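You operate a simulated robot arm through the tools that you are given. There is no shell and no other tool. Be economical: measure what you need, move in short steps, check, and stop when the job is done.

The job below is to be done with a simulated robot arm. You get a single attempt, and the scene is never put back.

TASK
Put things in order on the top of the sideboard. At the end: the gold block stands where the red card pack (marked "CARDS") stood; the blue cloth stands on top of the papers (marked "RENT"); the red card pack stands where the silver block stood; the silver block stands where the blue cloth stood; whatever was shut is shut again. Leave all else as you found it, and nothing knocked over.
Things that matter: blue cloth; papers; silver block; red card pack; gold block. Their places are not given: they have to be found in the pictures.

The check looks at the end state, three seconds after you hand in, the way a careful person would. Anything else that was tipped, shoved, dropped, spilled or broken makes it a failure.

THE ROBOT
A 7-joint arm with a two-finger parallel gripper, fixed in place. Base frame: the origin is at the foot of the arm, x ahead of it, y to its left, z up; the work surface is at about z = 0. Readings come in m, rad, newtons and seconds.
With the tool pointing down near the work surface it reaches from about 0.24 to 0.62 m from the base axis. Its first joint turns from -1.152 to 1.152 rad. Payload 2.6 kg.
The TCP is the grasp point between the finger pads, 0.03 m short of the fingertips. In the tool frame z runs along the fingers and y along their closing line. The gripper opens to 0.094 m. The fingers are 0.028 m wide and 0.01 m thick; the gripper's body (0.05 by 0.096 m) begins 0.055 m behind the TCP.
Orientation is told as [roll, pitch, yaw] about the base's x, y, z axes, in that order, counted from this pose: with the fingers straight down and closing along the base's y, the tool's x points along the base's -x, its y along +y and its z along -z.

THE INTERFACE
- The arm moves only by the tool arm_command. Its argument "deltas" is a list that holds one entry, the list of rows, each a list of 7 numbers: the turn, a rotation vector about the base's x, y, z in rad, then the shift along the base's x, y, z in m, then the opening, from 0 (shut) to 1 (fully open). In form: [[[wx, wy, wz, dx, dy, dz, claw], ...]]. A call has 1 to 20 rows; each row is the pose to reach, as a shift and turn from the pose commanded when the call began. Rows are played at 5 a second. More than 0.05 m and 0.15 rad between two rows, or a gripper value outside its range, and nothing of the call is played. A pose out of reach is approached as far as the arm can. The call stops where the force on the tool passes 40 N (or 10 N more than at its start, if that is more) or the arm is blocked; 0.2 s more then pass. The fingers move at their own pace (about 0.072 m/s each) and stop on an object; they squeeze with about 34 N. The grip force told is the motor's: it shows also when the fingers shut on nothing. Time passes only in rows, and 0.2 s behind the last, so rows that repeat a pose let the fingers close. The reply holds the time, the measured pose of the TCP, the force on the tool along the base axes, the opening and the grip force, in the units named above and with some noise.
- Cameras (640 x 400 px; columns grow to the right, rows downward): "scene" is fixed at [0.0309, 0.4306, 0.563]; the picture's right is [-0.81, -0.59, 0.00], its down [-0.35, 0.47, -0.81] and it looks along [0.48, -0.65, -0.58] (base axes); focal length 340 px, centre (320, 200). "wrist" rides on the gripper at [-0.037, 0, -0.058] in the tool frame; the picture's right is [0.00, -1.00, 0.00], its down [0.97, 0.00, -0.24] and it looks along [0.24, 0.00, 0.97] (tool axes); focal length 218 px, centre (320, 200).
- camera(camera): a new picture of that camera. It takes no simulated time.
- point_at(camera, pixels): for up to 12 pixels [column, row] of the newest picture of that camera ("zoom" is the newest enlarged one), the place [x, y, z] in the base frame of the surface seen there, good to about 0.003 m. It takes no simulated time.
- close_up(camera, box): a new picture of the part [left, top, right, bottom] of that camera's present view, enlarged. It takes no simulated time.
- hand_in(): hands the job in; it is judged then, once.

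Keep the steps short. Do not move on a guess: measure, check each grasp and each placing, and mend mistakes. In all there are 80 turns and 46 pictures (those below and enlarged ones count). Leave the gripper open and the arm clear of the work at the hand-in unless told otherwise, and finish with a single line.

The tools are called after "Call:" by a JSON object that holds its "op" and its "data". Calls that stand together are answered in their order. arm_command: Moves the arm, as the interface text tells. Its arguments: {"type":"object","properties":{"deltas":{"type":"array","items":{"type":"array","items":{"type":"array","items":{"type":"number"}}}}},"required":["deltas"]} The other tools are called the same way: camera (camera) takes a picture; point_at (camera, pixels) gives the place of the surface under pixels of a picture; close_up (camera, box) takes an enlarged picture of a part of a camera's view; hand_in () hands the job in.

At the start:

```text
time: 0.0
eef_pos: [0.4016, -0.0206, 0.2227]
tcp_rot: [-0.001, 0.001, -0.002]
ft_force: [0.4, -0.1, -0.6]
width: 0.0937
finger_force: 0.0
```

scene: 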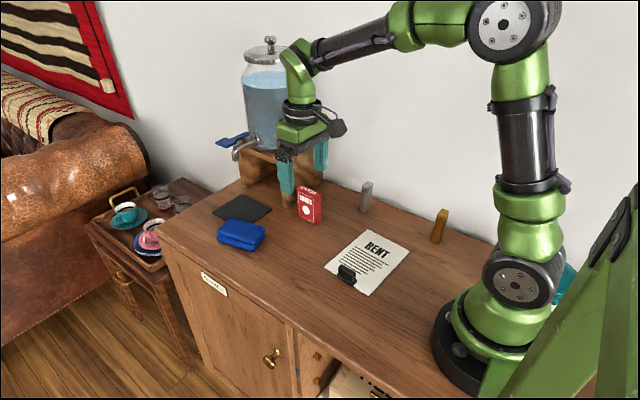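
wrist: 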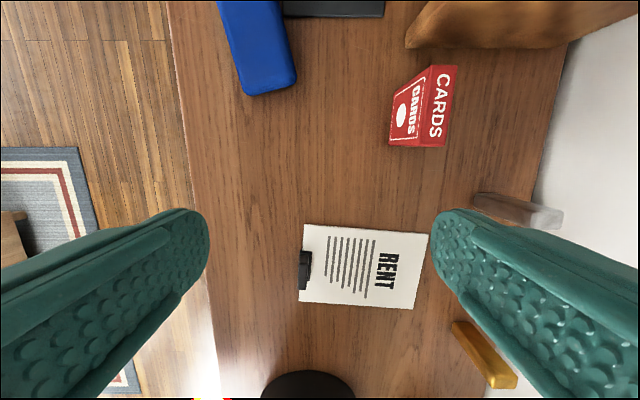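

I see the blue cloth (240,235), cards (309,205), silver block (366,197), gold block (439,226) and papers (368,262). I'll enlarge the view to measure them.

Call:
{"op": "close_up", "data": {"camera": "scene", "box": [200, 160, 360, 260]}}

Call:
{"op": "point_at", "data": {"camera": "scene", "pixels": [[240, 228], [219, 240], [257, 250], [265, 232], [231, 221], [310, 190], [311, 221], [366, 184], [363, 210], [442, 211], [436, 240], [370, 250]]}}

Call:
{"op": "close_up", "data": {"camera": "scene", "box": [320, 170, 480, 270]}}

Call:
{"op": "point_at", "data": {"camera": "wrist", "pixels": [[304, 226], [428, 234], [414, 308], [300, 301], [305, 270], [433, 66], [457, 66], [446, 146], [455, 323], [515, 385], [555, 215], [480, 197]]}}

```text
4.00 times, centred on (280, 210) of scene
```

zoom: 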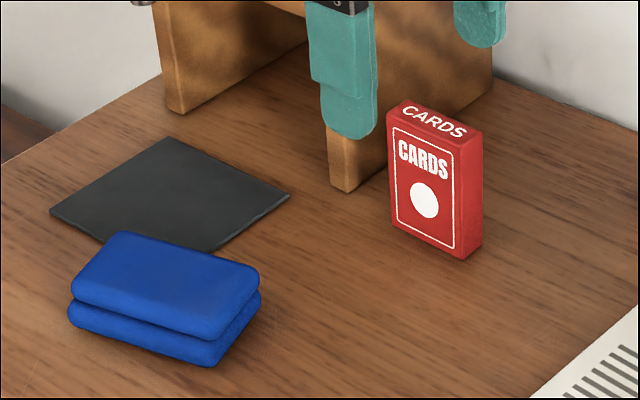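

```text
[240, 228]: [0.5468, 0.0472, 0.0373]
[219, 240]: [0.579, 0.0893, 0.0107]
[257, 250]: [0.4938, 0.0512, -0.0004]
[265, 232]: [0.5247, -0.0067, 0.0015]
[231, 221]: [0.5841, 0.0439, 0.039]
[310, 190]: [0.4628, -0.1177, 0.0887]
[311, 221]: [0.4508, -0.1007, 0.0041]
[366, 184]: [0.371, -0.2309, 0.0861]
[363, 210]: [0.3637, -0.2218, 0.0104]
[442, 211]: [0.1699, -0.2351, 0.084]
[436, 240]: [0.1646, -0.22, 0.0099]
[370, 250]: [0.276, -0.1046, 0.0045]
```

```text
4.00 times, centred on (400, 220) of scene
```

zoom: 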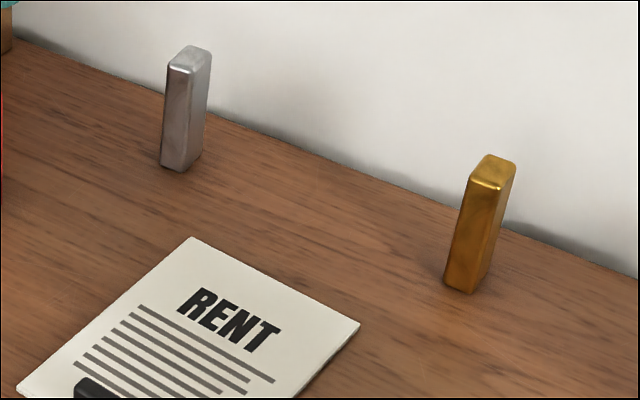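

```text
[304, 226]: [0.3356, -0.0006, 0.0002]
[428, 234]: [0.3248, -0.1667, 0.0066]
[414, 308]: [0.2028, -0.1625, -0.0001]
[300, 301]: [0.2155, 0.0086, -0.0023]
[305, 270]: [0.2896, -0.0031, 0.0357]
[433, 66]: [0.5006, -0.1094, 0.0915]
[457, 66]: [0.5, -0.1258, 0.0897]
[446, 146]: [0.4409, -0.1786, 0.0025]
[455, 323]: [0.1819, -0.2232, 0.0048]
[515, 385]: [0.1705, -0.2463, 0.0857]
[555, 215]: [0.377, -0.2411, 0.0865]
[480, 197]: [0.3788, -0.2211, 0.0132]
```

Next I measure the cloth's corners, the mat, and the dispenser's tap and stand as obstacles.

Call:
{"op": "close_up", "data": {"camera": "scene", "box": [200, 120, 360, 220]}}

Call:
{"op": "point_at", "data": {"camera": "scene", "pixels": [[218, 143], [247, 134], [235, 158], [233, 150], [244, 187], [287, 205], [270, 150], [241, 193], [213, 212], [271, 208], [250, 160], [280, 170]]}}

```text
4.00 times, centred on (280, 170) of scene
```

zoom: 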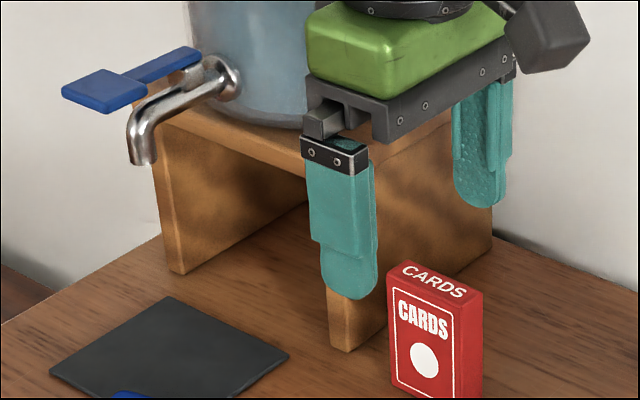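

```text
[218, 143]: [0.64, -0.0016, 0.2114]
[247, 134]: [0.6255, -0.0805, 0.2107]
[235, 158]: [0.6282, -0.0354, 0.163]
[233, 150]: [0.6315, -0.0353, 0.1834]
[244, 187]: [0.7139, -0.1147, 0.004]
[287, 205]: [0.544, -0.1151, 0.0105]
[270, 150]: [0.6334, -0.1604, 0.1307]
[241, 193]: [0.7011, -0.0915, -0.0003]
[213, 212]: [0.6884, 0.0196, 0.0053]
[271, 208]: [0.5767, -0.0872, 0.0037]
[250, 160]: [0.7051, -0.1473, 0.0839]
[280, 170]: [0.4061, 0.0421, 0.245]
```

The stand starts at about x 0.53, y < -0.1, and the lever tip is near (0.64, 0, 0.21), so the cloth can be reached clear of them. I'll move over to (0.50, 0.05, 0.24) for a top view of the cloth.

Call:
{"op": "arm_command", "data": {"deltas": [[[0, 0, 0, 0.03, 0.02, 0.01, 1], [0, 0, 0, 0.06, 0.045, 0.02, 1], [0, 0, 0, 0.1, 0.07, 0.02, 1], [0, 0, 0, 0.1, 0.07, 0.02, 1]]]}}

Call:
{"op": "camera", "data": {"camera": "wrist"}}

```text
time: 1.0
eef_pos: [0.5025, 0.0493, 0.2424]
tcp_rot: [-0.001, 0.001, -0.001]
ft_force: [-0.4, 0.2, 0.4]
width: 0.094
finger_force: 0.1
```

```text
40 pictures are left
```

wrist: 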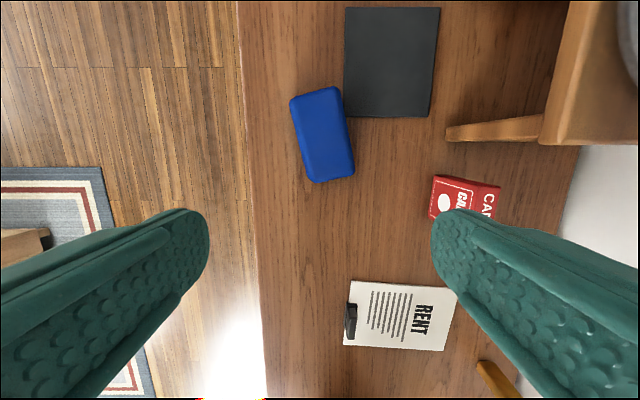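

The cloth's top corners lie at about (290,100), (338,87), (354,172) and (315,182). I'll measure these and the mat corner.

Call:
{"op": "close_up", "data": {"camera": "wrist", "box": [260, 60, 420, 160]}}

Call:
{"op": "point_at", "data": {"camera": "wrist", "pixels": [[295, 102], [335, 91], [350, 170], [316, 178], [323, 133], [302, 140], [344, 130], [345, 115], [431, 115], [440, 9], [346, 9], [352, 283]]}}

Call:
{"op": "point_at", "data": {"camera": "wrist", "pixels": [[435, 180], [434, 216], [497, 188], [492, 214], [345, 343], [443, 348], [456, 291], [351, 306], [350, 338], [260, 200], [575, 150], [480, 364]]}}

```text
4.00 times, centred on (340, 110) of wrist
```

zoom: 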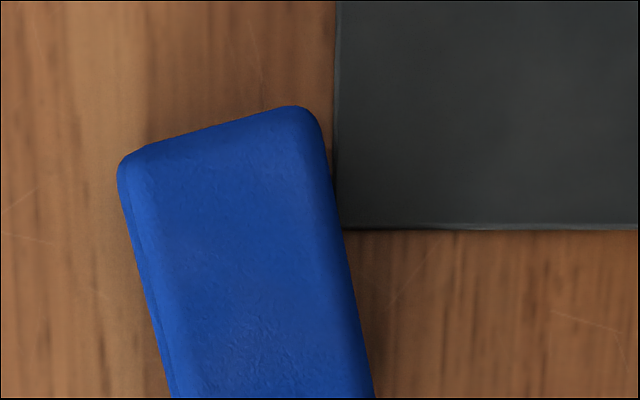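

```text
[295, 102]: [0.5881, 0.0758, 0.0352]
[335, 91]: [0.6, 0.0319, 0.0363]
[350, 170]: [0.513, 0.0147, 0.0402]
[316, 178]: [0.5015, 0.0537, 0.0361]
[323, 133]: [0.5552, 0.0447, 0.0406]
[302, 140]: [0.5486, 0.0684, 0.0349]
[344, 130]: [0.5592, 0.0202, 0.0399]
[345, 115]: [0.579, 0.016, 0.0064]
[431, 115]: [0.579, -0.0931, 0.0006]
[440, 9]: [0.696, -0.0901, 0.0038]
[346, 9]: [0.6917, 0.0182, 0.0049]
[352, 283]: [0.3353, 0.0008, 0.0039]
```

```text
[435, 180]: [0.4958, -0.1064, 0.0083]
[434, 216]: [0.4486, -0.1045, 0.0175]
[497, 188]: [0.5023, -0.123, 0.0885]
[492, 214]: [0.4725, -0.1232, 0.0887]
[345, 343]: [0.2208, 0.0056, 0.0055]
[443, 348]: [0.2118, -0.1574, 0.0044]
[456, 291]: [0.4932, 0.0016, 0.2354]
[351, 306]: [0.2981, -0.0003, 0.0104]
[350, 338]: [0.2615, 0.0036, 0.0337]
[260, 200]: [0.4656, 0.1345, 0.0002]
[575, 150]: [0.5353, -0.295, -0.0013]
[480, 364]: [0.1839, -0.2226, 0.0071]
```

The cloth's centre is about (0.551, 0.044), its top at z 0.04, its width about 0.055, and its long axis is turned about +0.22 rad from x. The mat corner at (0.579, 0.016) sits close beside it. I'll line up over (0.541, 0.042) with yaw 0.22 and lower to z 0.10.

Call:
{"op": "arm_command", "data": {"deltas": [[[0, 0, 0.11, 0.02, -0.004, -0.03, 1], [0, 0, 0.22, 0.039, -0.007, -0.07, 1], [0, 0, 0.22, 0.039, -0.007, -0.11, 1], [0, 0, 0.22, 0.039, -0.007, -0.143, 1], [0, 0, 0.22, 0.039, -0.007, -0.143, 1]]]}}

Call:
{"op": "camera", "data": {"camera": "wrist"}}

Call:
{"op": "close_up", "data": {"camera": "scene", "box": [160, 130, 320, 260]}}

```text
time: 2.2
eef_pos: [0.5404, 0.0435, 0.0958]
tcp_rot: [0.001, -0.001, 0.218]
ft_force: [0.0, 0.6, 0.1]
width: 0.0941
finger_force: 0.1
```

```text
38 pictures are left
```

wrist: 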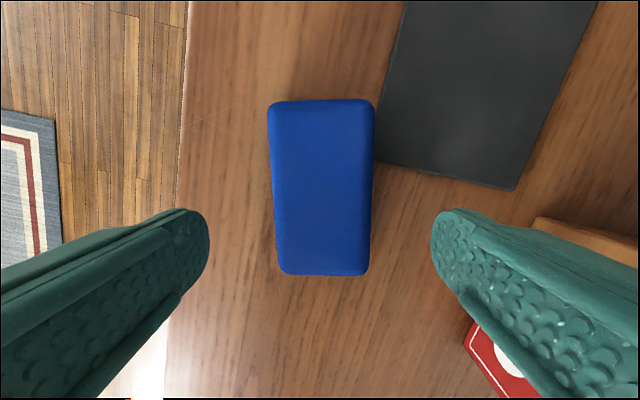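

```text
3.08 times, centred on (240, 195) of scene
```

zoom: 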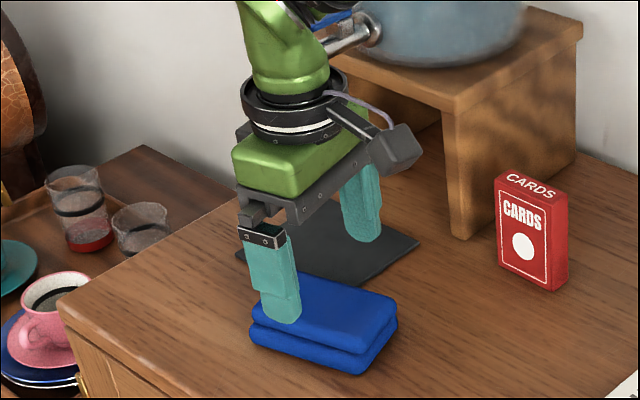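

Alignment looks good. I'll confirm the cloth's place under this view before lowering.

Call:
{"op": "point_at", "data": {"camera": "wrist", "pixels": [[273, 107], [370, 106], [363, 268], [286, 268], [322, 187], [276, 190], [370, 190], [378, 160], [395, 162]]}}

Call:
{"op": "point_at", "data": {"camera": "scene", "pixels": [[250, 134], [240, 140], [229, 145], [262, 165]]}}

```text
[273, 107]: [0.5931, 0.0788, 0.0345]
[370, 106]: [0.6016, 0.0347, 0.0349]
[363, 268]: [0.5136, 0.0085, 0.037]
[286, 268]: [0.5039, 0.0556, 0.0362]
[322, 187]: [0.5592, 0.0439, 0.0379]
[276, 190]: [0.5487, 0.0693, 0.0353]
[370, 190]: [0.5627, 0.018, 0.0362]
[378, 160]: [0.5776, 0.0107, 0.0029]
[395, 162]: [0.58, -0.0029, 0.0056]
```

```text
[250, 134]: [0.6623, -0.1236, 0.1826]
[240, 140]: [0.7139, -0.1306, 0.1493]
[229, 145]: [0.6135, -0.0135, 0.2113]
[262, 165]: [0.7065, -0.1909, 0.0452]
```

The cloth is confirmed at (0.553, 0.044). I'll lower to z 0.035, with the fingertips just above the wood, and check the lever clearance before closing.

Call:
{"op": "arm_command", "data": {"deltas": [[[0, 0, 0, 0, 0, -0.02, 1], [0, 0, 0, 0, 0, -0.04, 1], [0, 0, 0, 0, 0, -0.052, 1], [0, 0, 0, 0, 0, -0.061, 1], [0, 0, 0, 0, 0, -0.061, 1]]]}}

Call:
{"op": "close_up", "data": {"camera": "scene", "box": [160, 130, 320, 260]}}

```text
time: 3.4
eef_pos: [0.5406, 0.0422, 0.0377]
tcp_rot: [-0.001, 0.001, 0.221]
ft_force: [-0.4, 0.4, -0.3]
width: 0.0942
finger_force: 0.2
```

```text
3.08 times, centred on (240, 195) of scene
```

zoom: 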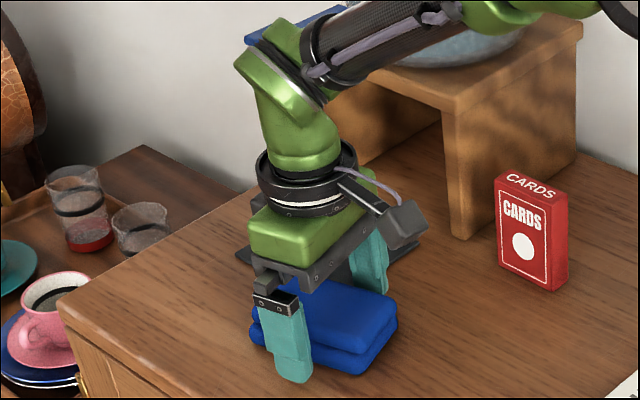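

All clear. I'll lower 3 mm more and close on the cloth.

Call:
{"op": "arm_command", "data": {"deltas": [[[0, 0, 0, 0, 0, -0.003, 1], [0, 0, 0, 0, 0, -0.003, 0.7], [0, 0, 0, 0, 0, -0.003, 0.4], [0, 0, 0, 0, 0, -0.003, 0.2], [0, 0, 0, 0, 0, -0.003, 0.2], [0, 0, 0, 0, 0, -0.003, 0.2]]]}}

```text
time: 4.8
eef_pos: [0.5419, 0.0439, 0.0348]
tcp_rot: [-0.001, 0.002, 0.22]
ft_force: [-0.2, 0.0, 0.6]
width: 0.0688
finger_force: 33.6
```

It gripped at 0.069 m with 34 N. I'll lift straight up 0.09 and look.

Call:
{"op": "arm_command", "data": {"deltas": [[[0, 0, 0, 0, 0, 0.015, 0], [0, 0, 0, 0, 0, 0.04, 0], [0, 0, 0, 0, 0, 0.065, 0], [0, 0, 0, 0, 0, 0.09, 0], [0, 0, 0, 0, 0, 0.09, 0]]]}}

Call:
{"op": "camera", "data": {"camera": "scene"}}

```text
time: 6.0
eef_pos: [0.5407, 0.0413, 0.1252]
tcp_rot: [0.0, -0.002, 0.22]
ft_force: [0.0, 0.9, -0.5]
width: 0.0687
finger_force: 33.3
```

```text
35 pictures are left
```

scene: 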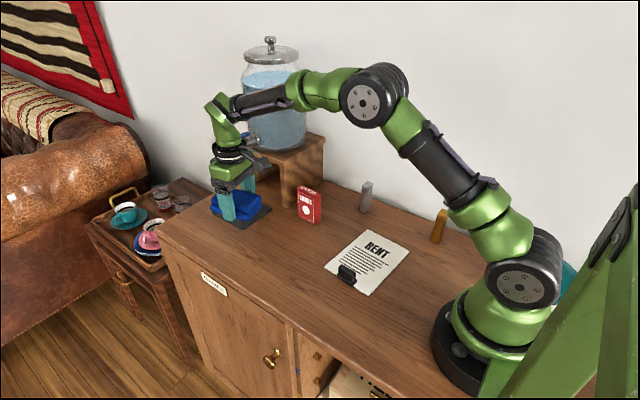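

The cloth is held and the table beneath is empty. I'll carry it back over the papers with TCP at (0.260, -0.088), turning the yaw to -0.05 to match the paper.

Call:
{"op": "arm_command", "data": {"deltas": [[[0, 0, -0.02, -0.035, -0.008, 0.01, 0], [0, 0, -0.05, -0.075, -0.02, 0.02, 0], [0, 0, -0.09, -0.115, -0.035, 0.02, 0], [0, 0, -0.13, -0.155, -0.055, 0.02, 0], [0, 0, -0.17, -0.195, -0.08, 0.02, 0], [0, 0, -0.21, -0.23, -0.1, 0.02, 0], [0, 0, -0.25, -0.26, -0.12, 0.02, 0], [0, 0, -0.27, -0.281, -0.13, 0.02, 0], [0, 0, -0.27, -0.281, -0.13, 0.02, 0]]]}}

Call:
{"op": "camera", "data": {"camera": "wrist"}}

Call:
{"op": "close_up", "data": {"camera": "scene", "box": [280, 170, 480, 300]}}

```text
time: 8.0
eef_pos: [0.2603, -0.0852, 0.1454]
tcp_rot: [0.0, 0.001, -0.048]
ft_force: [0.8, 1.2, -0.6]
width: 0.0684
finger_force: 34.3
```

```text
34 pictures are left
```

wrist: 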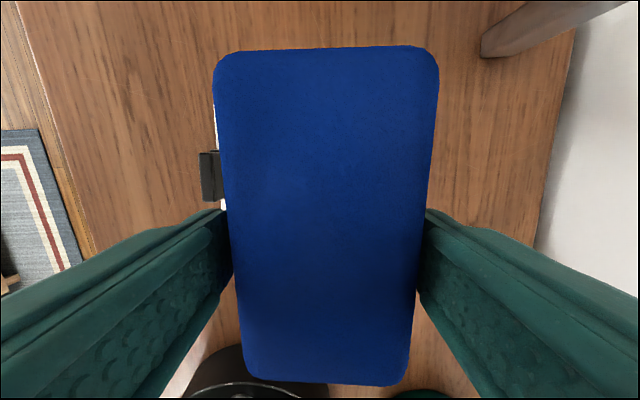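

```text
3.08 times, centred on (380, 235) of scene
```

zoom: 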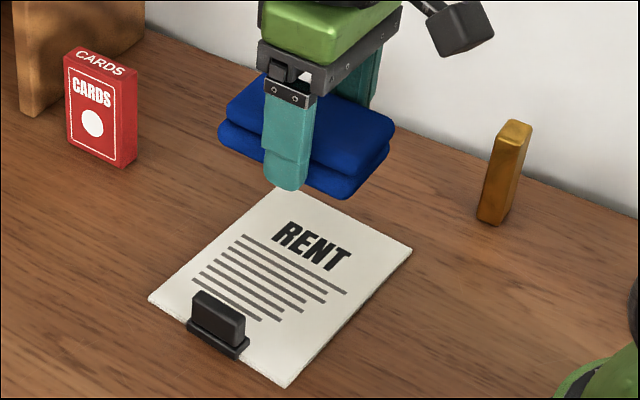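

I'll measure the held cloth's corners, the paper corners and the clip.

Call:
{"op": "point_at", "data": {"camera": "zoom", "pixels": [[409, 251], [285, 384], [153, 298], [247, 341], [192, 322], [240, 308], [245, 330], [265, 270]]}}

Call:
{"op": "point_at", "data": {"camera": "wrist", "pixels": [[225, 62], [428, 58], [402, 378], [253, 372], [326, 215], [235, 215], [415, 215], [205, 160], [208, 198]]}}

```text
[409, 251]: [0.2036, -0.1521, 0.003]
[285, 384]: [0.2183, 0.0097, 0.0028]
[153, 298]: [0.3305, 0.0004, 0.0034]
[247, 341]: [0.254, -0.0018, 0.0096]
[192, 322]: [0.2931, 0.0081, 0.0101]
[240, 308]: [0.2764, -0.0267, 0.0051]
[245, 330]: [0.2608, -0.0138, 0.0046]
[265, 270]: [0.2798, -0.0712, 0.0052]
```

```text
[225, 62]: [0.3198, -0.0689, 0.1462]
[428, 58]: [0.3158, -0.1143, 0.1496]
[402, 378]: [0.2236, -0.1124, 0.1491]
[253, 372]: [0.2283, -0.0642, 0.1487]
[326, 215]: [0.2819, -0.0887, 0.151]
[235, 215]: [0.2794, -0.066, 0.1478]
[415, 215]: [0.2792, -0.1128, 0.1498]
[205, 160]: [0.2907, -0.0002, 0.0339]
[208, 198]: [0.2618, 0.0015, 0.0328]
```

The cloth's centre is above (0.272, -0.09) and fits inside the sheet. The clip reaches only to y ≈ -0.025. I'll shift 4 mm in -y and lower to TCP z ≈ 0.041.

Call:
{"op": "arm_command", "data": {"deltas": [[[0, 0, 0, 0, -0.004, -0.03, 0], [0, 0, 0, 0, -0.004, -0.06, 0], [0, 0, 0, 0, -0.004, -0.085, 0], [0, 0, 0, 0, -0.004, -0.098, 0], [0, 0, 0, 0, -0.004, -0.104, 0], [0, 0, 0, 0, -0.004, -0.105, 0]]]}}

```text
time: 9.4
eef_pos: [0.2593, -0.0899, 0.0393]
tcp_rot: [0.0, -0.001, -0.051]
ft_force: [-0.4, 0.3, -0.4]
width: 0.0687
finger_force: 34.3
```

No contact yet. I'll lower 2 mm more, open to 0.85, and rise straight up.

Call:
{"op": "arm_command", "data": {"deltas": [[[0, 0, 0, 0, 0, -0.002, 0], [0, 0, 0, 0, 0, -0.002, 0.8], [0, 0, 0, 0, 0, -0.002, 0.85], [0, 0, 0, 0, 0, -0.002, 0.85], [0, 0, 0, 0, 0, 0.02, 0.85], [0, 0, 0, 0, 0, 0.05, 0.85], [0, 0, 0, 0, 0, 0.09, 0.85], [0, 0, 0, 0, 0, 0.14, 0.85], [0, 0, 0, 0, 0, 0.18, 1], [0, 0, 0, 0, 0, 0.18, 1]]]}}

Call:
{"op": "camera", "data": {"camera": "wrist"}}

Call:
{"op": "close_up", "data": {"camera": "scene", "box": [280, 170, 480, 300]}}

```text
time: 11.6
eef_pos: [0.2609, -0.0906, 0.2192]
tcp_rot: [0.0, -0.002, -0.05]
ft_force: [0.5, 0.4, -0.2]
width: 0.0938
finger_force: 0.1
```

```text
32 pictures are left
```

wrist: 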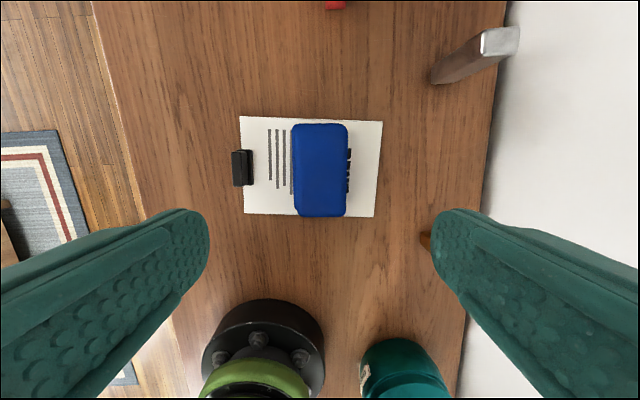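

```text
3.08 times, centred on (380, 235) of scene
```

zoom: 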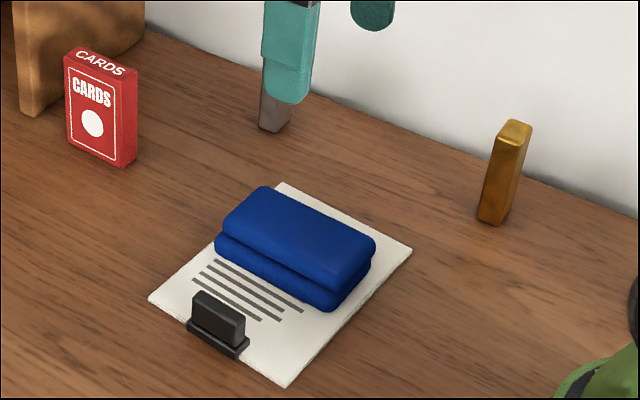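

The cloth sits on the papers and the sheet hasn't moved. Next is the silver block, so I'll move over it at height 0.22 and measure it and the wall.

Call:
{"op": "arm_command", "data": {"deltas": [[[0, 0, 0.02, 0.03, -0.03, 0, 1], [0, 0, 0.05, 0.06, -0.06, 0, 1], [0, 0, 0.05, 0.085, -0.09, 0, 1], [0, 0, 0.05, 0.1, -0.11, 0, 1], [0, 0, 0.05, 0.1, -0.12, 0, 1]]]}}

Call:
{"op": "camera", "data": {"camera": "wrist"}}

```text
time: 12.8
eef_pos: [0.361, -0.2117, 0.2187]
tcp_rot: [0.0, 0.0, 0.0]
ft_force: [0.0, 0.4, 1.0]
width: 0.0938
finger_force: 0.2
```

```text
30 pictures are left
```

wrist: 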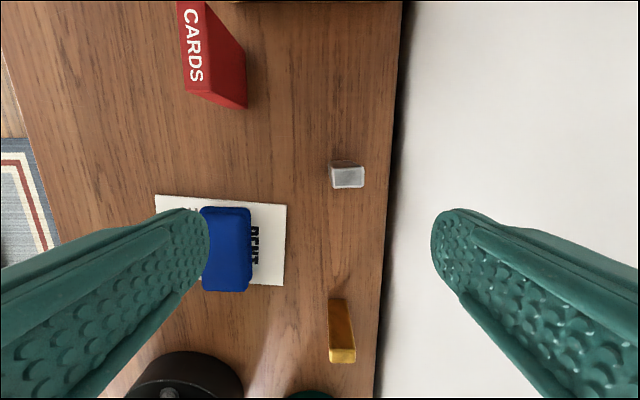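

Call:
{"op": "close_up", "data": {"camera": "wrist", "box": [288, 130, 416, 210]}}

Call:
{"op": "point_at", "data": {"camera": "wrist", "pixels": [[334, 169], [361, 169], [362, 184], [335, 185], [348, 177], [400, 170], [388, 170], [330, 355], [352, 355], [330, 300], [345, 300], [240, 205]]}}

```text
5.00 times, centred on (352, 170) of wrist
```

zoom: 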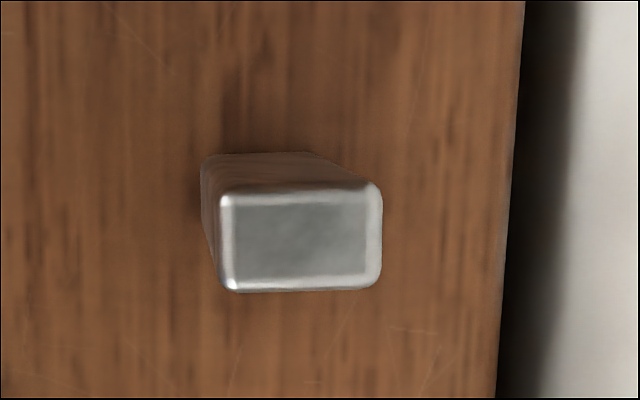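

```text
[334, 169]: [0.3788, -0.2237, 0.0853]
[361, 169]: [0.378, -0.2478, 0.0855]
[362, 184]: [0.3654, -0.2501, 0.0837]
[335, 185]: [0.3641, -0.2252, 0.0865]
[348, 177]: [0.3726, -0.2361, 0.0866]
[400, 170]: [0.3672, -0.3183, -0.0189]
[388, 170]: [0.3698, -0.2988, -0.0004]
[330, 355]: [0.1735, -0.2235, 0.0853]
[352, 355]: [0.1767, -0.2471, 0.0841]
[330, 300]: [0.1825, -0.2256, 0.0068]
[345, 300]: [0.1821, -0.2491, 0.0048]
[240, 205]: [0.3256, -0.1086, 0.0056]
```

The silver block's top is centred at (0.3715, -0.2367), it measures 0.018 by 0.027, and its top is at z 0.086. The table edge is at y -0.295. I'll come down over it to z 0.13 and check alignment.

Call:
{"op": "arm_command", "data": {"deltas": [[[0, 0, 0, 0.006, -0.012, -0.03, 0.8], [0, 0, 0, 0.0113, -0.025, -0.06, 0.7], [0, 0, 0, 0.0113, -0.025, -0.09, 0.7], [0, 0, 0, 0.0113, -0.025, -0.09, 0.7]]]}}

Call:
{"op": "camera", "data": {"camera": "wrist"}}

```text
time: 13.8
eef_pos: [0.3715, -0.2369, 0.1294]
tcp_rot: [-0.001, 0.0, 0.0]
ft_force: [0.6, 0.0, -0.1]
width: 0.0659
finger_force: 0.1
```

```text
28 pictures are left
```

wrist: 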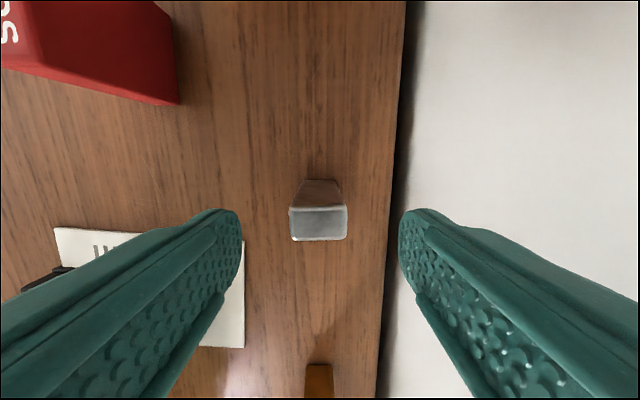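

The block is centred between the fingers (column 319). I'll lower to z 0.05 and close.

Call:
{"op": "arm_command", "data": {"deltas": [[[0, 0, 0, 0, 0, -0.03, 0.7], [0, 0, 0, 0, 0, -0.06, 0.7], [0, 0, 0, 0, 0, -0.079, 0.7], [0, 0, 0, 0, 0, -0.079, 0.7], [0, 0, 0, 0, 0, -0.079, 0.4], [0, 0, 0, 0, 0, -0.079, 0.2], [0, 0, 0, 0, 0, -0.079, 0.1], [0, 0, 0, 0, 0, -0.079, 0.0], [0, 0, 0, 0, 0, -0.079, 0.0]]]}}

```text
time: 15.8
eef_pos: [0.3725, -0.2374, 0.0503]
tcp_rot: [0.001, -0.002, 0.0]
ft_force: [0.3, -0.5, 0.5]
width: 0.0336
finger_force: 34.3
```

It gripped at 0.034 m. I'll lift 0.01 first and then to z 0.17, and read the force.

Call:
{"op": "arm_command", "data": {"deltas": [[[0, 0, 0, 0, 0, 0.01, 0], [0, 0, 0, 0, 0, 0.03, 0], [0, 0, 0, 0, 0, 0.06, 0], [0, 0, 0, 0, 0, 0.09, 0], [0, 0, 0, 0, 0, 0.12, 0], [0, 0, 0, 0, 0, 0.12, 0]]]}}

Call:
{"op": "camera", "data": {"camera": "scene"}}

```text
time: 17.2
eef_pos: [0.3718, -0.2368, 0.1734]
tcp_rot: [0.0, 0.0, -0.001]
ft_force: [-0.2, -0.6, -2.0]
width: 0.0336
finger_force: 34.1
```

```text
27 pictures are left
```

scene: 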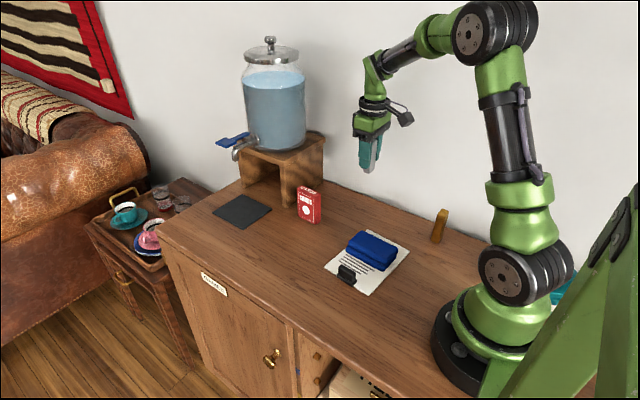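

The silver block is held, at about 2 N. I'll carry it first in +y to 0.044 and then in +x to 0.552, keeping clear of the cards and dispenser.

Call:
{"op": "arm_command", "data": {"deltas": [[[0, 0, 0, 0, 0.03, 0, 0], [0, 0, 0, 0, 0.07, 0, 0], [0, 0, 0, 0, 0.11, 0, 0], [0, 0, 0, 0, 0.15, 0, 0], [0, 0, 0, 0, 0.19, 0, 0], [0, 0, 0, 0, 0.23, 0, 0], [0, 0, 0, 0.01, 0.265, 0, 0], [0, 0, 0, 0.04, 0.281, 0, 0], [0, 0, 0, 0.08, 0.281, 0, 0], [0, 0, 0, 0.12, 0.281, 0, 0], [0, 0, 0, 0.155, 0.281, -0.03, 0], [0, 0, 0, 0.18, 0.281, -0.06, 0], [0, 0, 0, 0.18, 0.281, -0.06, 0]]]}}

Call:
{"op": "close_up", "data": {"camera": "scene", "box": [160, 130, 320, 260]}}

Call:
{"op": "camera", "data": {"camera": "wrist"}}

```text
time: 20.0
eef_pos: [0.5538, 0.0433, 0.1083]
tcp_rot: [-0.001, -0.002, 0.0]
ft_force: [1.0, 0.0, -2.8]
width: 0.0336
finger_force: 34.3
```

```text
3.08 times, centred on (240, 195) of scene
```

zoom: 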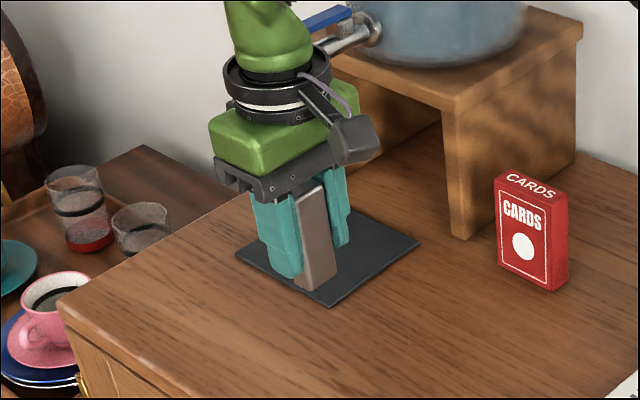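

```text
25 pictures are left
```

wrist: 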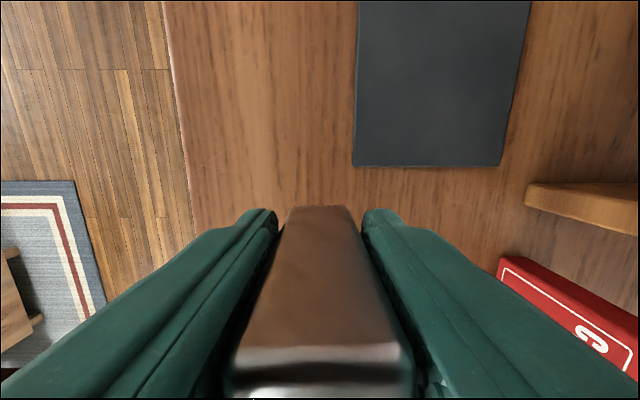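

Everything is clear and upright. I'll lower 0.06 m to the grasp height, release and rise.

Call:
{"op": "arm_command", "data": {"deltas": [[[0, 0, 0, 0, 0, -0.025, 0], [0, 0, 0, 0, 0, -0.045, 0], [0, 0, 0, 0, 0, -0.055, 0], [0, 0, 0, 0, 0, -0.0595, 0], [0, 0, 0, 0, 0, -0.0595, 0], [0, 0, 0, 0, 0, -0.0595, 0.4], [0, 0, 0, 0, 0, -0.0595, 0.6], [0, 0, 0, 0, 0, -0.0595, 0.7], [0, 0, 0, 0, 0, -0.0595, 0.7]]]}}

Call:
{"op": "arm_command", "data": {"deltas": [[[0, 0, 0, 0, 0, 0.02, 0.7], [0, 0, 0, 0, 0, 0.05, 0.7], [0, 0, 0, 0, 0, 0.085, 0.7], [0, 0, 0, -0.04, 0, 0.12, 0.7], [0, 0, 0, -0.08, 0, 0.15, 1], [0, 0, 0, -0.08, -0.04, 0.17, 1], [0, 0, 0, -0.08, -0.08, 0.17, 1], [0, 0, 0, -0.08, -0.12, 0.17, 1], [0, 0, 0, -0.08, -0.155, 0.17, 1], [0, 0, 0, -0.08, -0.155, 0.17, 1]]]}}

Call:
{"op": "camera", "data": {"camera": "wrist"}}

Call:
{"op": "camera", "data": {"camera": "scene"}}

```text
time: 22.0
eef_pos: [0.552, 0.0444, 0.0514]
tcp_rot: [0.0, 0.002, 0.0]
ft_force: [0.7, 0.1, -0.4]
width: 0.0658
finger_force: 0.0
```

```text
refused: row 4 steps farther than a row can; nothing moved
```

```text
24 pictures are left
```

wrist: 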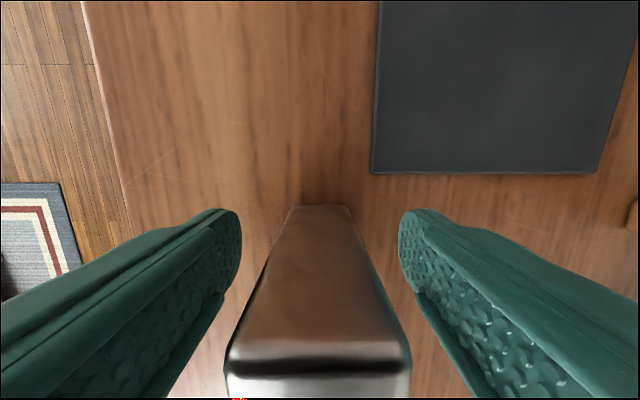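

```text
23 pictures are left
```

scene: 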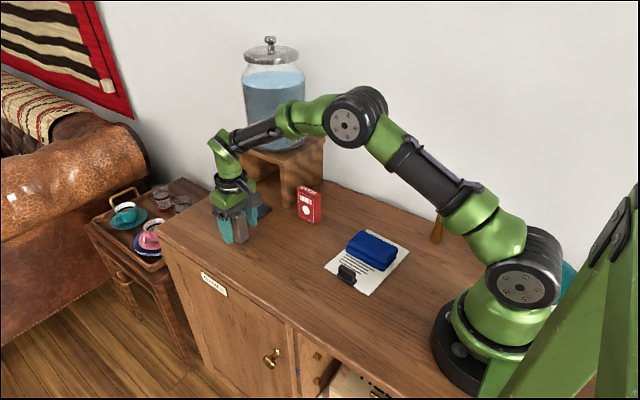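

The silver block stands upright where the cloth was. The rise was refused because one row stepped too far, so I'll rise straight up with smaller steps and then move above the cards.

Call:
{"op": "arm_command", "data": {"deltas": [[[0, 0, 0, 0, 0, 0.02, 0.7], [0, 0, 0, 0, 0, 0.05, 0.7], [0, 0, 0, 0, 0, 0.085, 0.7], [0, 0, 0, -0.025, 0, 0.12, 0.7], [0, 0, 0, -0.06, 0, 0.15, 1], [0, 0, 0, -0.095, -0.03, 0.17, 1], [0, 0, 0, -0.115, -0.07, 0.17, 1], [0, 0, 0, -0.115, -0.11, 0.17, 1], [0, 0, 0, -0.115, -0.15, 0.17, 1], [0, 0, 0, -0.115, -0.16, 0.17, 1]]]}}

Call:
{"op": "camera", "data": {"camera": "wrist"}}

Call:
{"op": "close_up", "data": {"camera": "scene", "box": [180, 130, 340, 260]}}

```text
refused: row 6 steps farther than a row can; nothing moved
```

```text
22 pictures are left
```

wrist: 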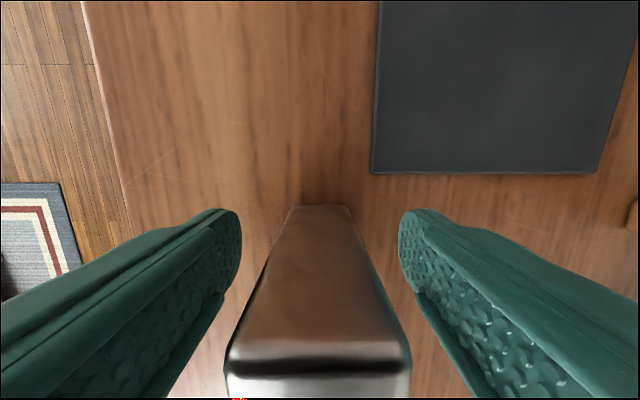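

```text
3.08 times, centred on (260, 195) of scene
```

zoom: 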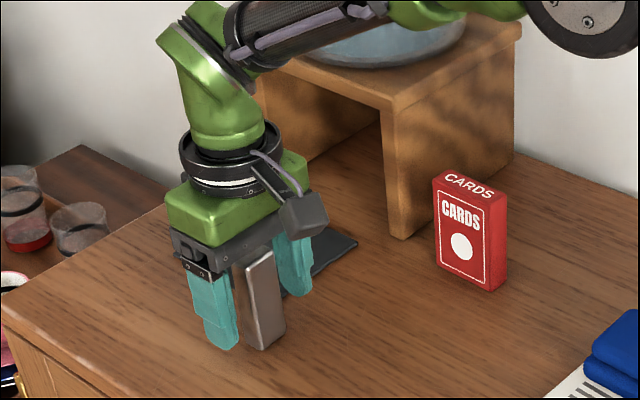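

That was refused again: diagonal steps count in full, so I'll use steps under 0.045 m.

Call:
{"op": "arm_command", "data": {"deltas": [[[0, 0, 0, 0, 0, 0.02, 0.7], [0, 0, 0, 0, 0, 0.05, 0.7], [0, 0, 0, 0, 0, 0.085, 0.7], [0, 0, 0, -0.02, 0, 0.12, 0.7], [0, 0, 0, -0.05, 0, 0.15, 1], [0, 0, 0, -0.08, -0.02, 0.17, 1], [0, 0, 0, -0.105, -0.05, 0.17, 1], [0, 0, 0, -0.115, -0.09, 0.17, 1], [0, 0, 0, -0.115, -0.13, 0.17, 1], [0, 0, 0, -0.115, -0.16, 0.17, 1], [0, 0, 0, -0.115, -0.16, 0.17, 1]]]}}

Call:
{"op": "camera", "data": {"camera": "wrist"}}

Call:
{"op": "close_up", "data": {"camera": "scene", "box": [180, 130, 340, 260]}}

```text
time: 24.4
eef_pos: [0.436, -0.1171, 0.2213]
tcp_rot: [0.0, 0.0, 0.001]
ft_force: [0.4, 0.3, 1.4]
width: 0.0939
finger_force: 0.0
```

```text
20 pictures are left
```

wrist: 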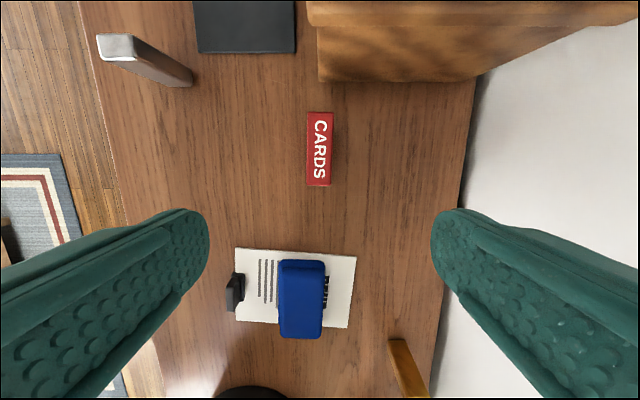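

```text
3.08 times, centred on (260, 195) of scene
```

zoom: 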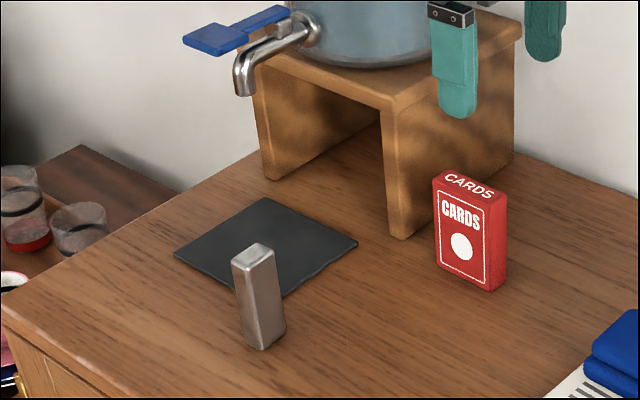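

The silver block stands well. Now I measure the card pack top, the stand edges and the gold block.

Call:
{"op": "point_at", "data": {"camera": "wrist", "pixels": [[309, 113], [331, 113], [329, 183], [308, 184], [320, 148], [320, 80], [475, 78], [310, 22], [470, 20], [405, 385], [100, 48], [190, 80]]}}

```text
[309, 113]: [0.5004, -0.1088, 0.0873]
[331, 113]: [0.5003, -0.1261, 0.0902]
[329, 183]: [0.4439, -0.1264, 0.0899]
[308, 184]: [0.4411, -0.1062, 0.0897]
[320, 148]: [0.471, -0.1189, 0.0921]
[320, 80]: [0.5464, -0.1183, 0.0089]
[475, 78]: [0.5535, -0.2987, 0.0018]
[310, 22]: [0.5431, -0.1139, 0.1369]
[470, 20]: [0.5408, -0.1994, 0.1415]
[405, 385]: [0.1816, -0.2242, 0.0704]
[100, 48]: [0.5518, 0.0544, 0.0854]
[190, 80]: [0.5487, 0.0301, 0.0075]
```

The cards are centred at (0.471, -0.117), 0.06 by 0.019, top at z 0.09. The stand's front is at x 0.541. I'll descend at x 0.465 to z 0.13 and then 0.05, and close.

Call:
{"op": "arm_command", "data": {"deltas": [[[0, 0, 0, 0.015, -0.001, -0.03, 0.8], [0, 0, 0, 0.029, -0.001, -0.06, 0.7], [0, 0, 0, 0.029, -0.001, -0.09, 0.7], [0, 0, 0, 0.029, -0.001, -0.12, 0.7], [0, 0, 0, 0.029, -0.001, -0.15, 0.7], [0, 0, 0, 0.029, -0.001, -0.17, 0.7], [0, 0, 0, 0.029, -0.001, -0.17, 0.7], [0, 0, 0, 0.029, -0.001, -0.17, 0.4], [0, 0, 0, 0.029, -0.001, -0.17, 0.2], [0, 0, 0, 0.029, -0.001, -0.17, 0.1], [0, 0, 0, 0.029, -0.001, -0.17, 0.1], [0, 0, 0, 0.029, -0.001, -0.17, 0.1]]]}}

Call:
{"op": "close_up", "data": {"camera": "scene", "box": [230, 130, 390, 260]}}

```text
time: 27.0
eef_pos: [0.4663, -0.1182, 0.0519]
tcp_rot: [-0.001, 0.0, 0.0]
ft_force: [0.5, -0.1, -1.2]
width: 0.0259
finger_force: 34.3
```

```text
3.08 times, centred on (310, 195) of scene
```

zoom: 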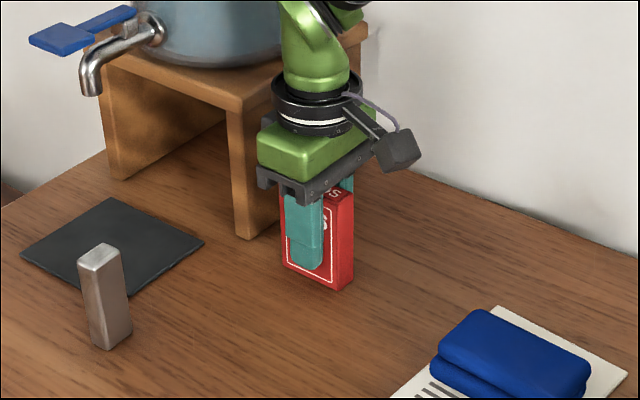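

The cards are held. I'll lift 0.07, carry to TCP (0.3655, -0.2365) and check.

Call:
{"op": "arm_command", "data": {"deltas": [[[0, 0, 0, 0, 0, 0.015, 0], [0, 0, 0, 0, 0, 0.045, 0], [0, 0, 0, 0, 0, 0.07, 0], [0, 0, 0, -0.03, -0.025, 0.07, 0], [0, 0, 0, -0.06, -0.055, 0.07, 0], [0, 0, 0, -0.085, -0.085, 0.07, 0], [0, 0, 0, -0.0995, -0.11, 0.07, 0], [0, 0, 0, -0.0995, -0.119, 0.07, 0], [0, 0, 0, -0.0995, -0.119, 0.03, 0], [0, 0, 0, -0.0995, -0.119, 0.03, 0]]]}}

Call:
{"op": "close_up", "data": {"camera": "scene", "box": [280, 120, 440, 250]}}

```text
time: 29.2
eef_pos: [0.3656, -0.2395, 0.0791]
tcp_rot: [0.001, 0.001, 0.0]
ft_force: [-0.3, -0.1, -0.9]
width: 0.0258
finger_force: 33.9
```

```text
3.08 times, centred on (360, 185) of scene
```

zoom: 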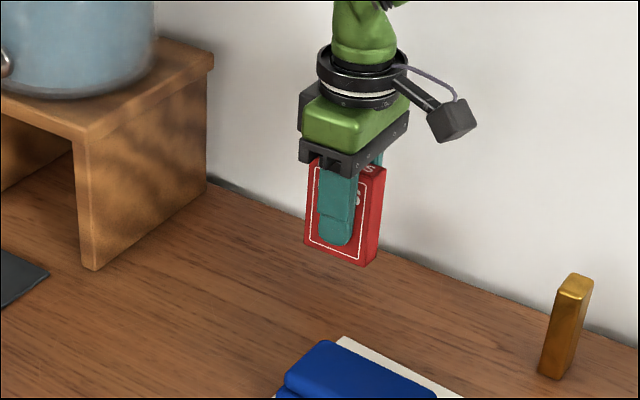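

The pack hangs straight over the spot. I'll lower the remaining 0.03 m, release and rise.

Call:
{"op": "arm_command", "data": {"deltas": [[[0, 0, 0, 0, 0, -0.015, 0], [0, 0, 0, 0, 0, -0.025, 0], [0, 0, 0, 0, 0, -0.0298, 0], [0, 0, 0, 0, 0, -0.0298, 0], [0, 0, 0, 0, 0, -0.0298, 0.4], [0, 0, 0, 0, 0, -0.0298, 0.55], [0, 0, 0, 0, 0, -0.0298, 0.55], [0, 0, 0, 0, 0, -0.0298, 0.55]]]}}

Call:
{"op": "arm_command", "data": {"deltas": [[[0, 0, 0, 0, 0, 0.02, 0.55], [0, 0, 0, 0, 0, 0.05, 0.55], [0, 0, 0, 0, 0, 0.09, 0.55], [0, 0, 0, 0, 0, 0.13, 0.6], [0, 0, 0, -0.01, 0.01, 0.17, 0.7], [0, 0, 0, -0.04, 0.03, 0.17, 0.7], [0, 0, 0, -0.07, 0.04, 0.17, 0.7], [0, 0, 0, -0.07, 0.04, 0.17, 0.7]]]}}

Call:
{"op": "camera", "data": {"camera": "wrist"}}

Call:
{"op": "camera", "data": {"camera": "scene"}}

```text
time: 31.0
eef_pos: [0.3651, -0.2362, 0.0527]
tcp_rot: [-0.001, 0.0, 0.0]
ft_force: [-0.5, -0.5, 0.2]
width: 0.0517
finger_force: 0.1
```

```text
time: 32.8
eef_pos: [0.2953, -0.195, 0.2219]
tcp_rot: [-0.001, 0.0, 0.0]
ft_force: [-0.3, 0.1, -0.3]
width: 0.0659
finger_force: 0.0
```

```text
16 pictures are left
```

wrist: 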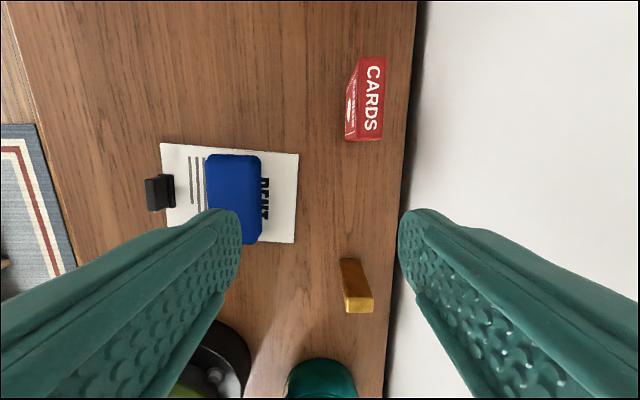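

```text
15 pictures are left
```

scene: 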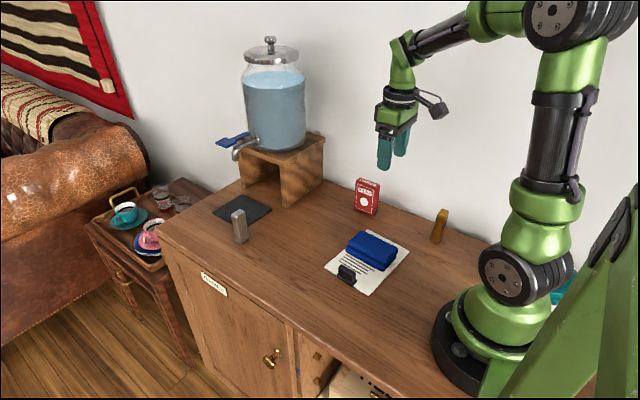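

The cards stand in the silver block's old place. Now I measure the gold block and the teal object next to the arm's base.

Call:
{"op": "point_at", "data": {"camera": "wrist", "pixels": [[346, 300], [371, 300], [373, 311], [347, 311], [358, 305], [341, 261], [358, 260], [322, 362], [350, 370], [295, 372], [322, 390], [376, 130]]}}

Call:
{"op": "close_up", "data": {"camera": "scene", "box": [420, 190, 640, 330]}}

Call:
{"op": "close_up", "data": {"camera": "wrist", "box": [240, 240, 400, 400]}}

```text
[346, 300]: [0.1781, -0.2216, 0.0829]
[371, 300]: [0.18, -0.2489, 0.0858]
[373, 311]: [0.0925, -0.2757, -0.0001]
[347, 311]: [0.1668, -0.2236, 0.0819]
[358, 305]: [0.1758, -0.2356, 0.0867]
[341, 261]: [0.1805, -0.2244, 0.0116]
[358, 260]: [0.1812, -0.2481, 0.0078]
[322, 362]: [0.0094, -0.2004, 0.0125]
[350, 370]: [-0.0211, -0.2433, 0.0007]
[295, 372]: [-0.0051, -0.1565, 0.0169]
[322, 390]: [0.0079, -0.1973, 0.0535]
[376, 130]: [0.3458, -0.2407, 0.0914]
```

```text
2.86 times, centred on (530, 260) of scene
```

zoom: 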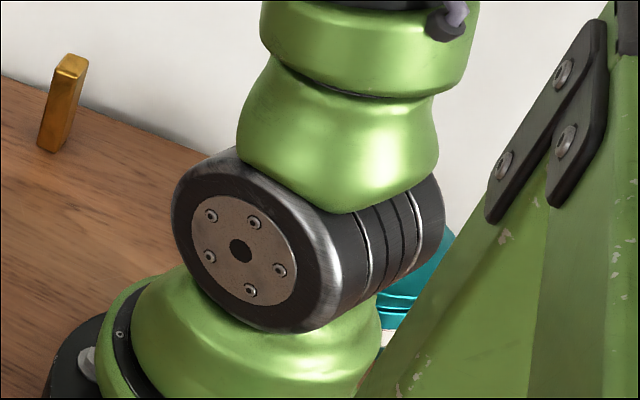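

```text
2.50 times, centred on (320, 320) of wrist
```

zoom: 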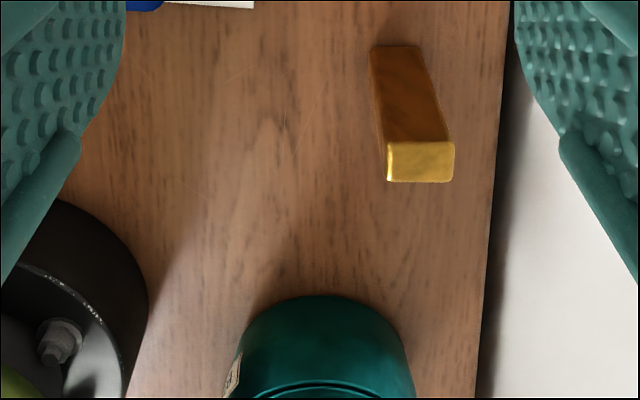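

The gold block is centred at about (0.173, -0.2355), top at 0.085. The teal object sits 0.15 m further back. I'll move above the block and check.

Call:
{"op": "arm_command", "data": {"deltas": [[[0, 0, 0, -0.03, -0.01, 0, 0.7], [0, 0, 0, -0.06, -0.02, 0, 0.7], [0, 0, 0, -0.09, -0.03, -0.02, 0.7], [0, 0, 0, -0.112, -0.0385, -0.05, 0.7], [0, 0, 0, -0.122, -0.0405, -0.09, 0.7], [0, 0, 0, -0.122, -0.0405, -0.09, 0.7]]]}}

Call:
{"op": "camera", "data": {"camera": "wrist"}}

Call:
{"op": "camera", "data": {"camera": "scene"}}

```text
time: 34.2
eef_pos: [0.1733, -0.2366, 0.1311]
tcp_rot: [0.002, -0.001, -0.002]
ft_force: [0.0, 0.2, 0.1]
width: 0.0659
finger_force: 0.0
```

```text
12 pictures are left
```

wrist: 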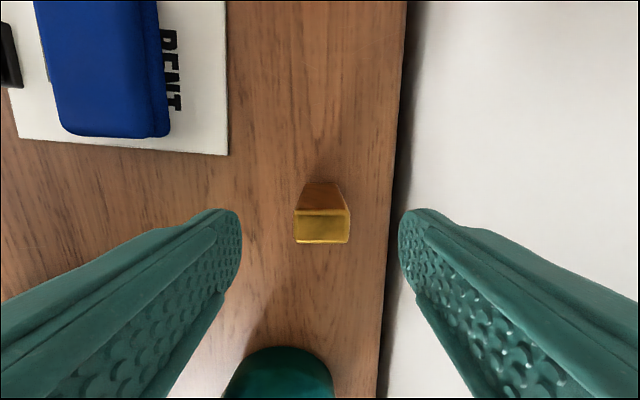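

```text
11 pictures are left
```

scene: 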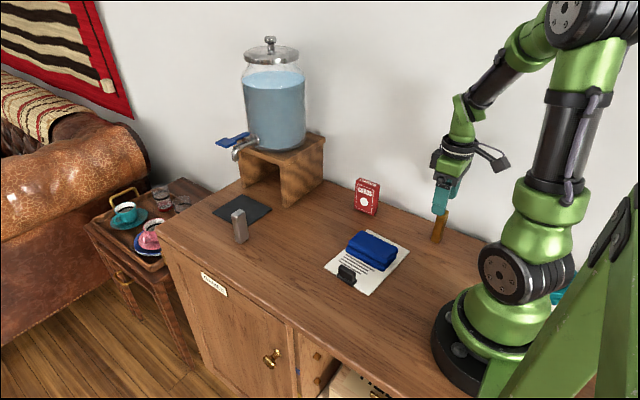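

It's centred the same way the silver block was. I'll lower to z 0.05 and close.

Call:
{"op": "arm_command", "data": {"deltas": [[[0, 0, 0, 0, 0, -0.03, 0.7], [0, 0, 0, 0, 0, -0.06, 0.7], [0, 0, 0, 0, 0, -0.08, 0.7], [0, 0, 0, 0, 0, -0.08, 0.7], [0, 0, 0, 0, 0, -0.08, 0.4], [0, 0, 0, 0, 0, -0.08, 0.2], [0, 0, 0, 0, 0, -0.08, 0.1], [0, 0, 0, 0, 0, -0.08, 0.0], [0, 0, 0, 0, 0, -0.08, 0.0]]]}}

Call:
{"op": "arm_command", "data": {"deltas": [[[0, 0, 0, 0, 0, 0.01, 0], [0, 0, 0, 0, 0, 0.03, 0], [0, 0, 0, 0, 0, 0.06, 0], [0, 0, 0, 0, 0, 0.09, 0], [0, 0, 0, 0, 0, 0.12, 0], [0, 0, 0, 0, 0, 0.12, 0]]]}}

Call:
{"op": "close_up", "data": {"camera": "scene", "box": [360, 100, 520, 250]}}

```text
time: 36.2
eef_pos: [0.1738, -0.2349, 0.0511]
tcp_rot: [0.001, 0.0, -0.001]
ft_force: [-0.6, 0.5, -0.1]
width: 0.0338
finger_force: 34.1
```

```text
time: 37.6
eef_pos: [0.1734, -0.2349, 0.171]
tcp_rot: [0.001, 0.001, 0.0]
ft_force: [-0.2, 0.6, -2.4]
width: 0.0338
finger_force: 34.2
```

```text
2.67 times, centred on (440, 175) of scene
```

zoom: 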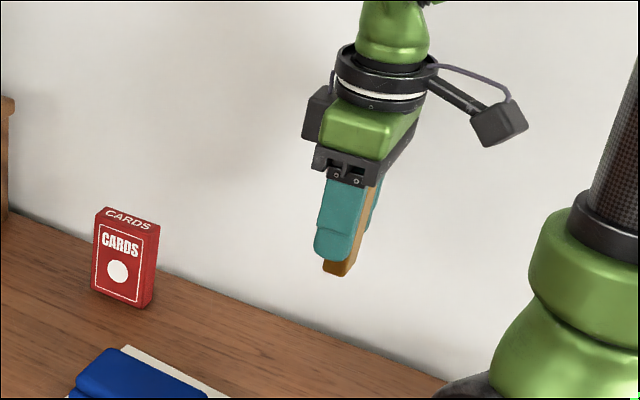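

The gold block is held, at 2.4 N. I'll carry it to (0.4705, -0.117), going y first so it stays away from the cards.

Call:
{"op": "arm_command", "data": {"deltas": [[[0, 0, 0, 0.02, 0.03, 0, 0], [0, 0, 0, 0.04, 0.065, 0, 0], [0, 0, 0, 0.06, 0.1, 0, 0], [0, 0, 0, 0.095, 0.118, 0, 0], [0, 0, 0, 0.135, 0.118, 0, 0], [0, 0, 0, 0.175, 0.118, 0, 0], [0, 0, 0, 0.215, 0.118, 0, 0], [0, 0, 0, 0.255, 0.118, 0, 0], [0, 0, 0, 0.28, 0.118, 0, 0], [0, 0, 0, 0.297, 0.118, -0.03, 0], [0, 0, 0, 0.297, 0.118, -0.065, 0], [0, 0, 0, 0.297, 0.118, -0.09, 0], [0, 0, 0, 0.297, 0.118, -0.09, 0]]]}}

Call:
{"op": "close_up", "data": {"camera": "scene", "box": [230, 130, 390, 260]}}

```text
time: 40.4
eef_pos: [0.473, -0.1191, 0.0816]
tcp_rot: [0.001, 0.0, 0.002]
ft_force: [-0.3, -0.3, -1.8]
width: 0.0338
finger_force: 34.0
```

```text
3.08 times, centred on (310, 195) of scene
```

zoom: 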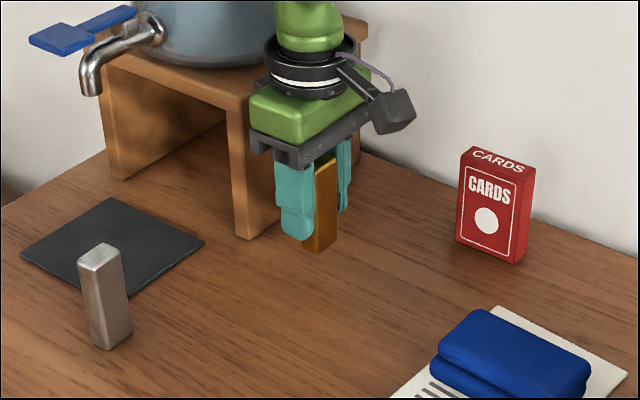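

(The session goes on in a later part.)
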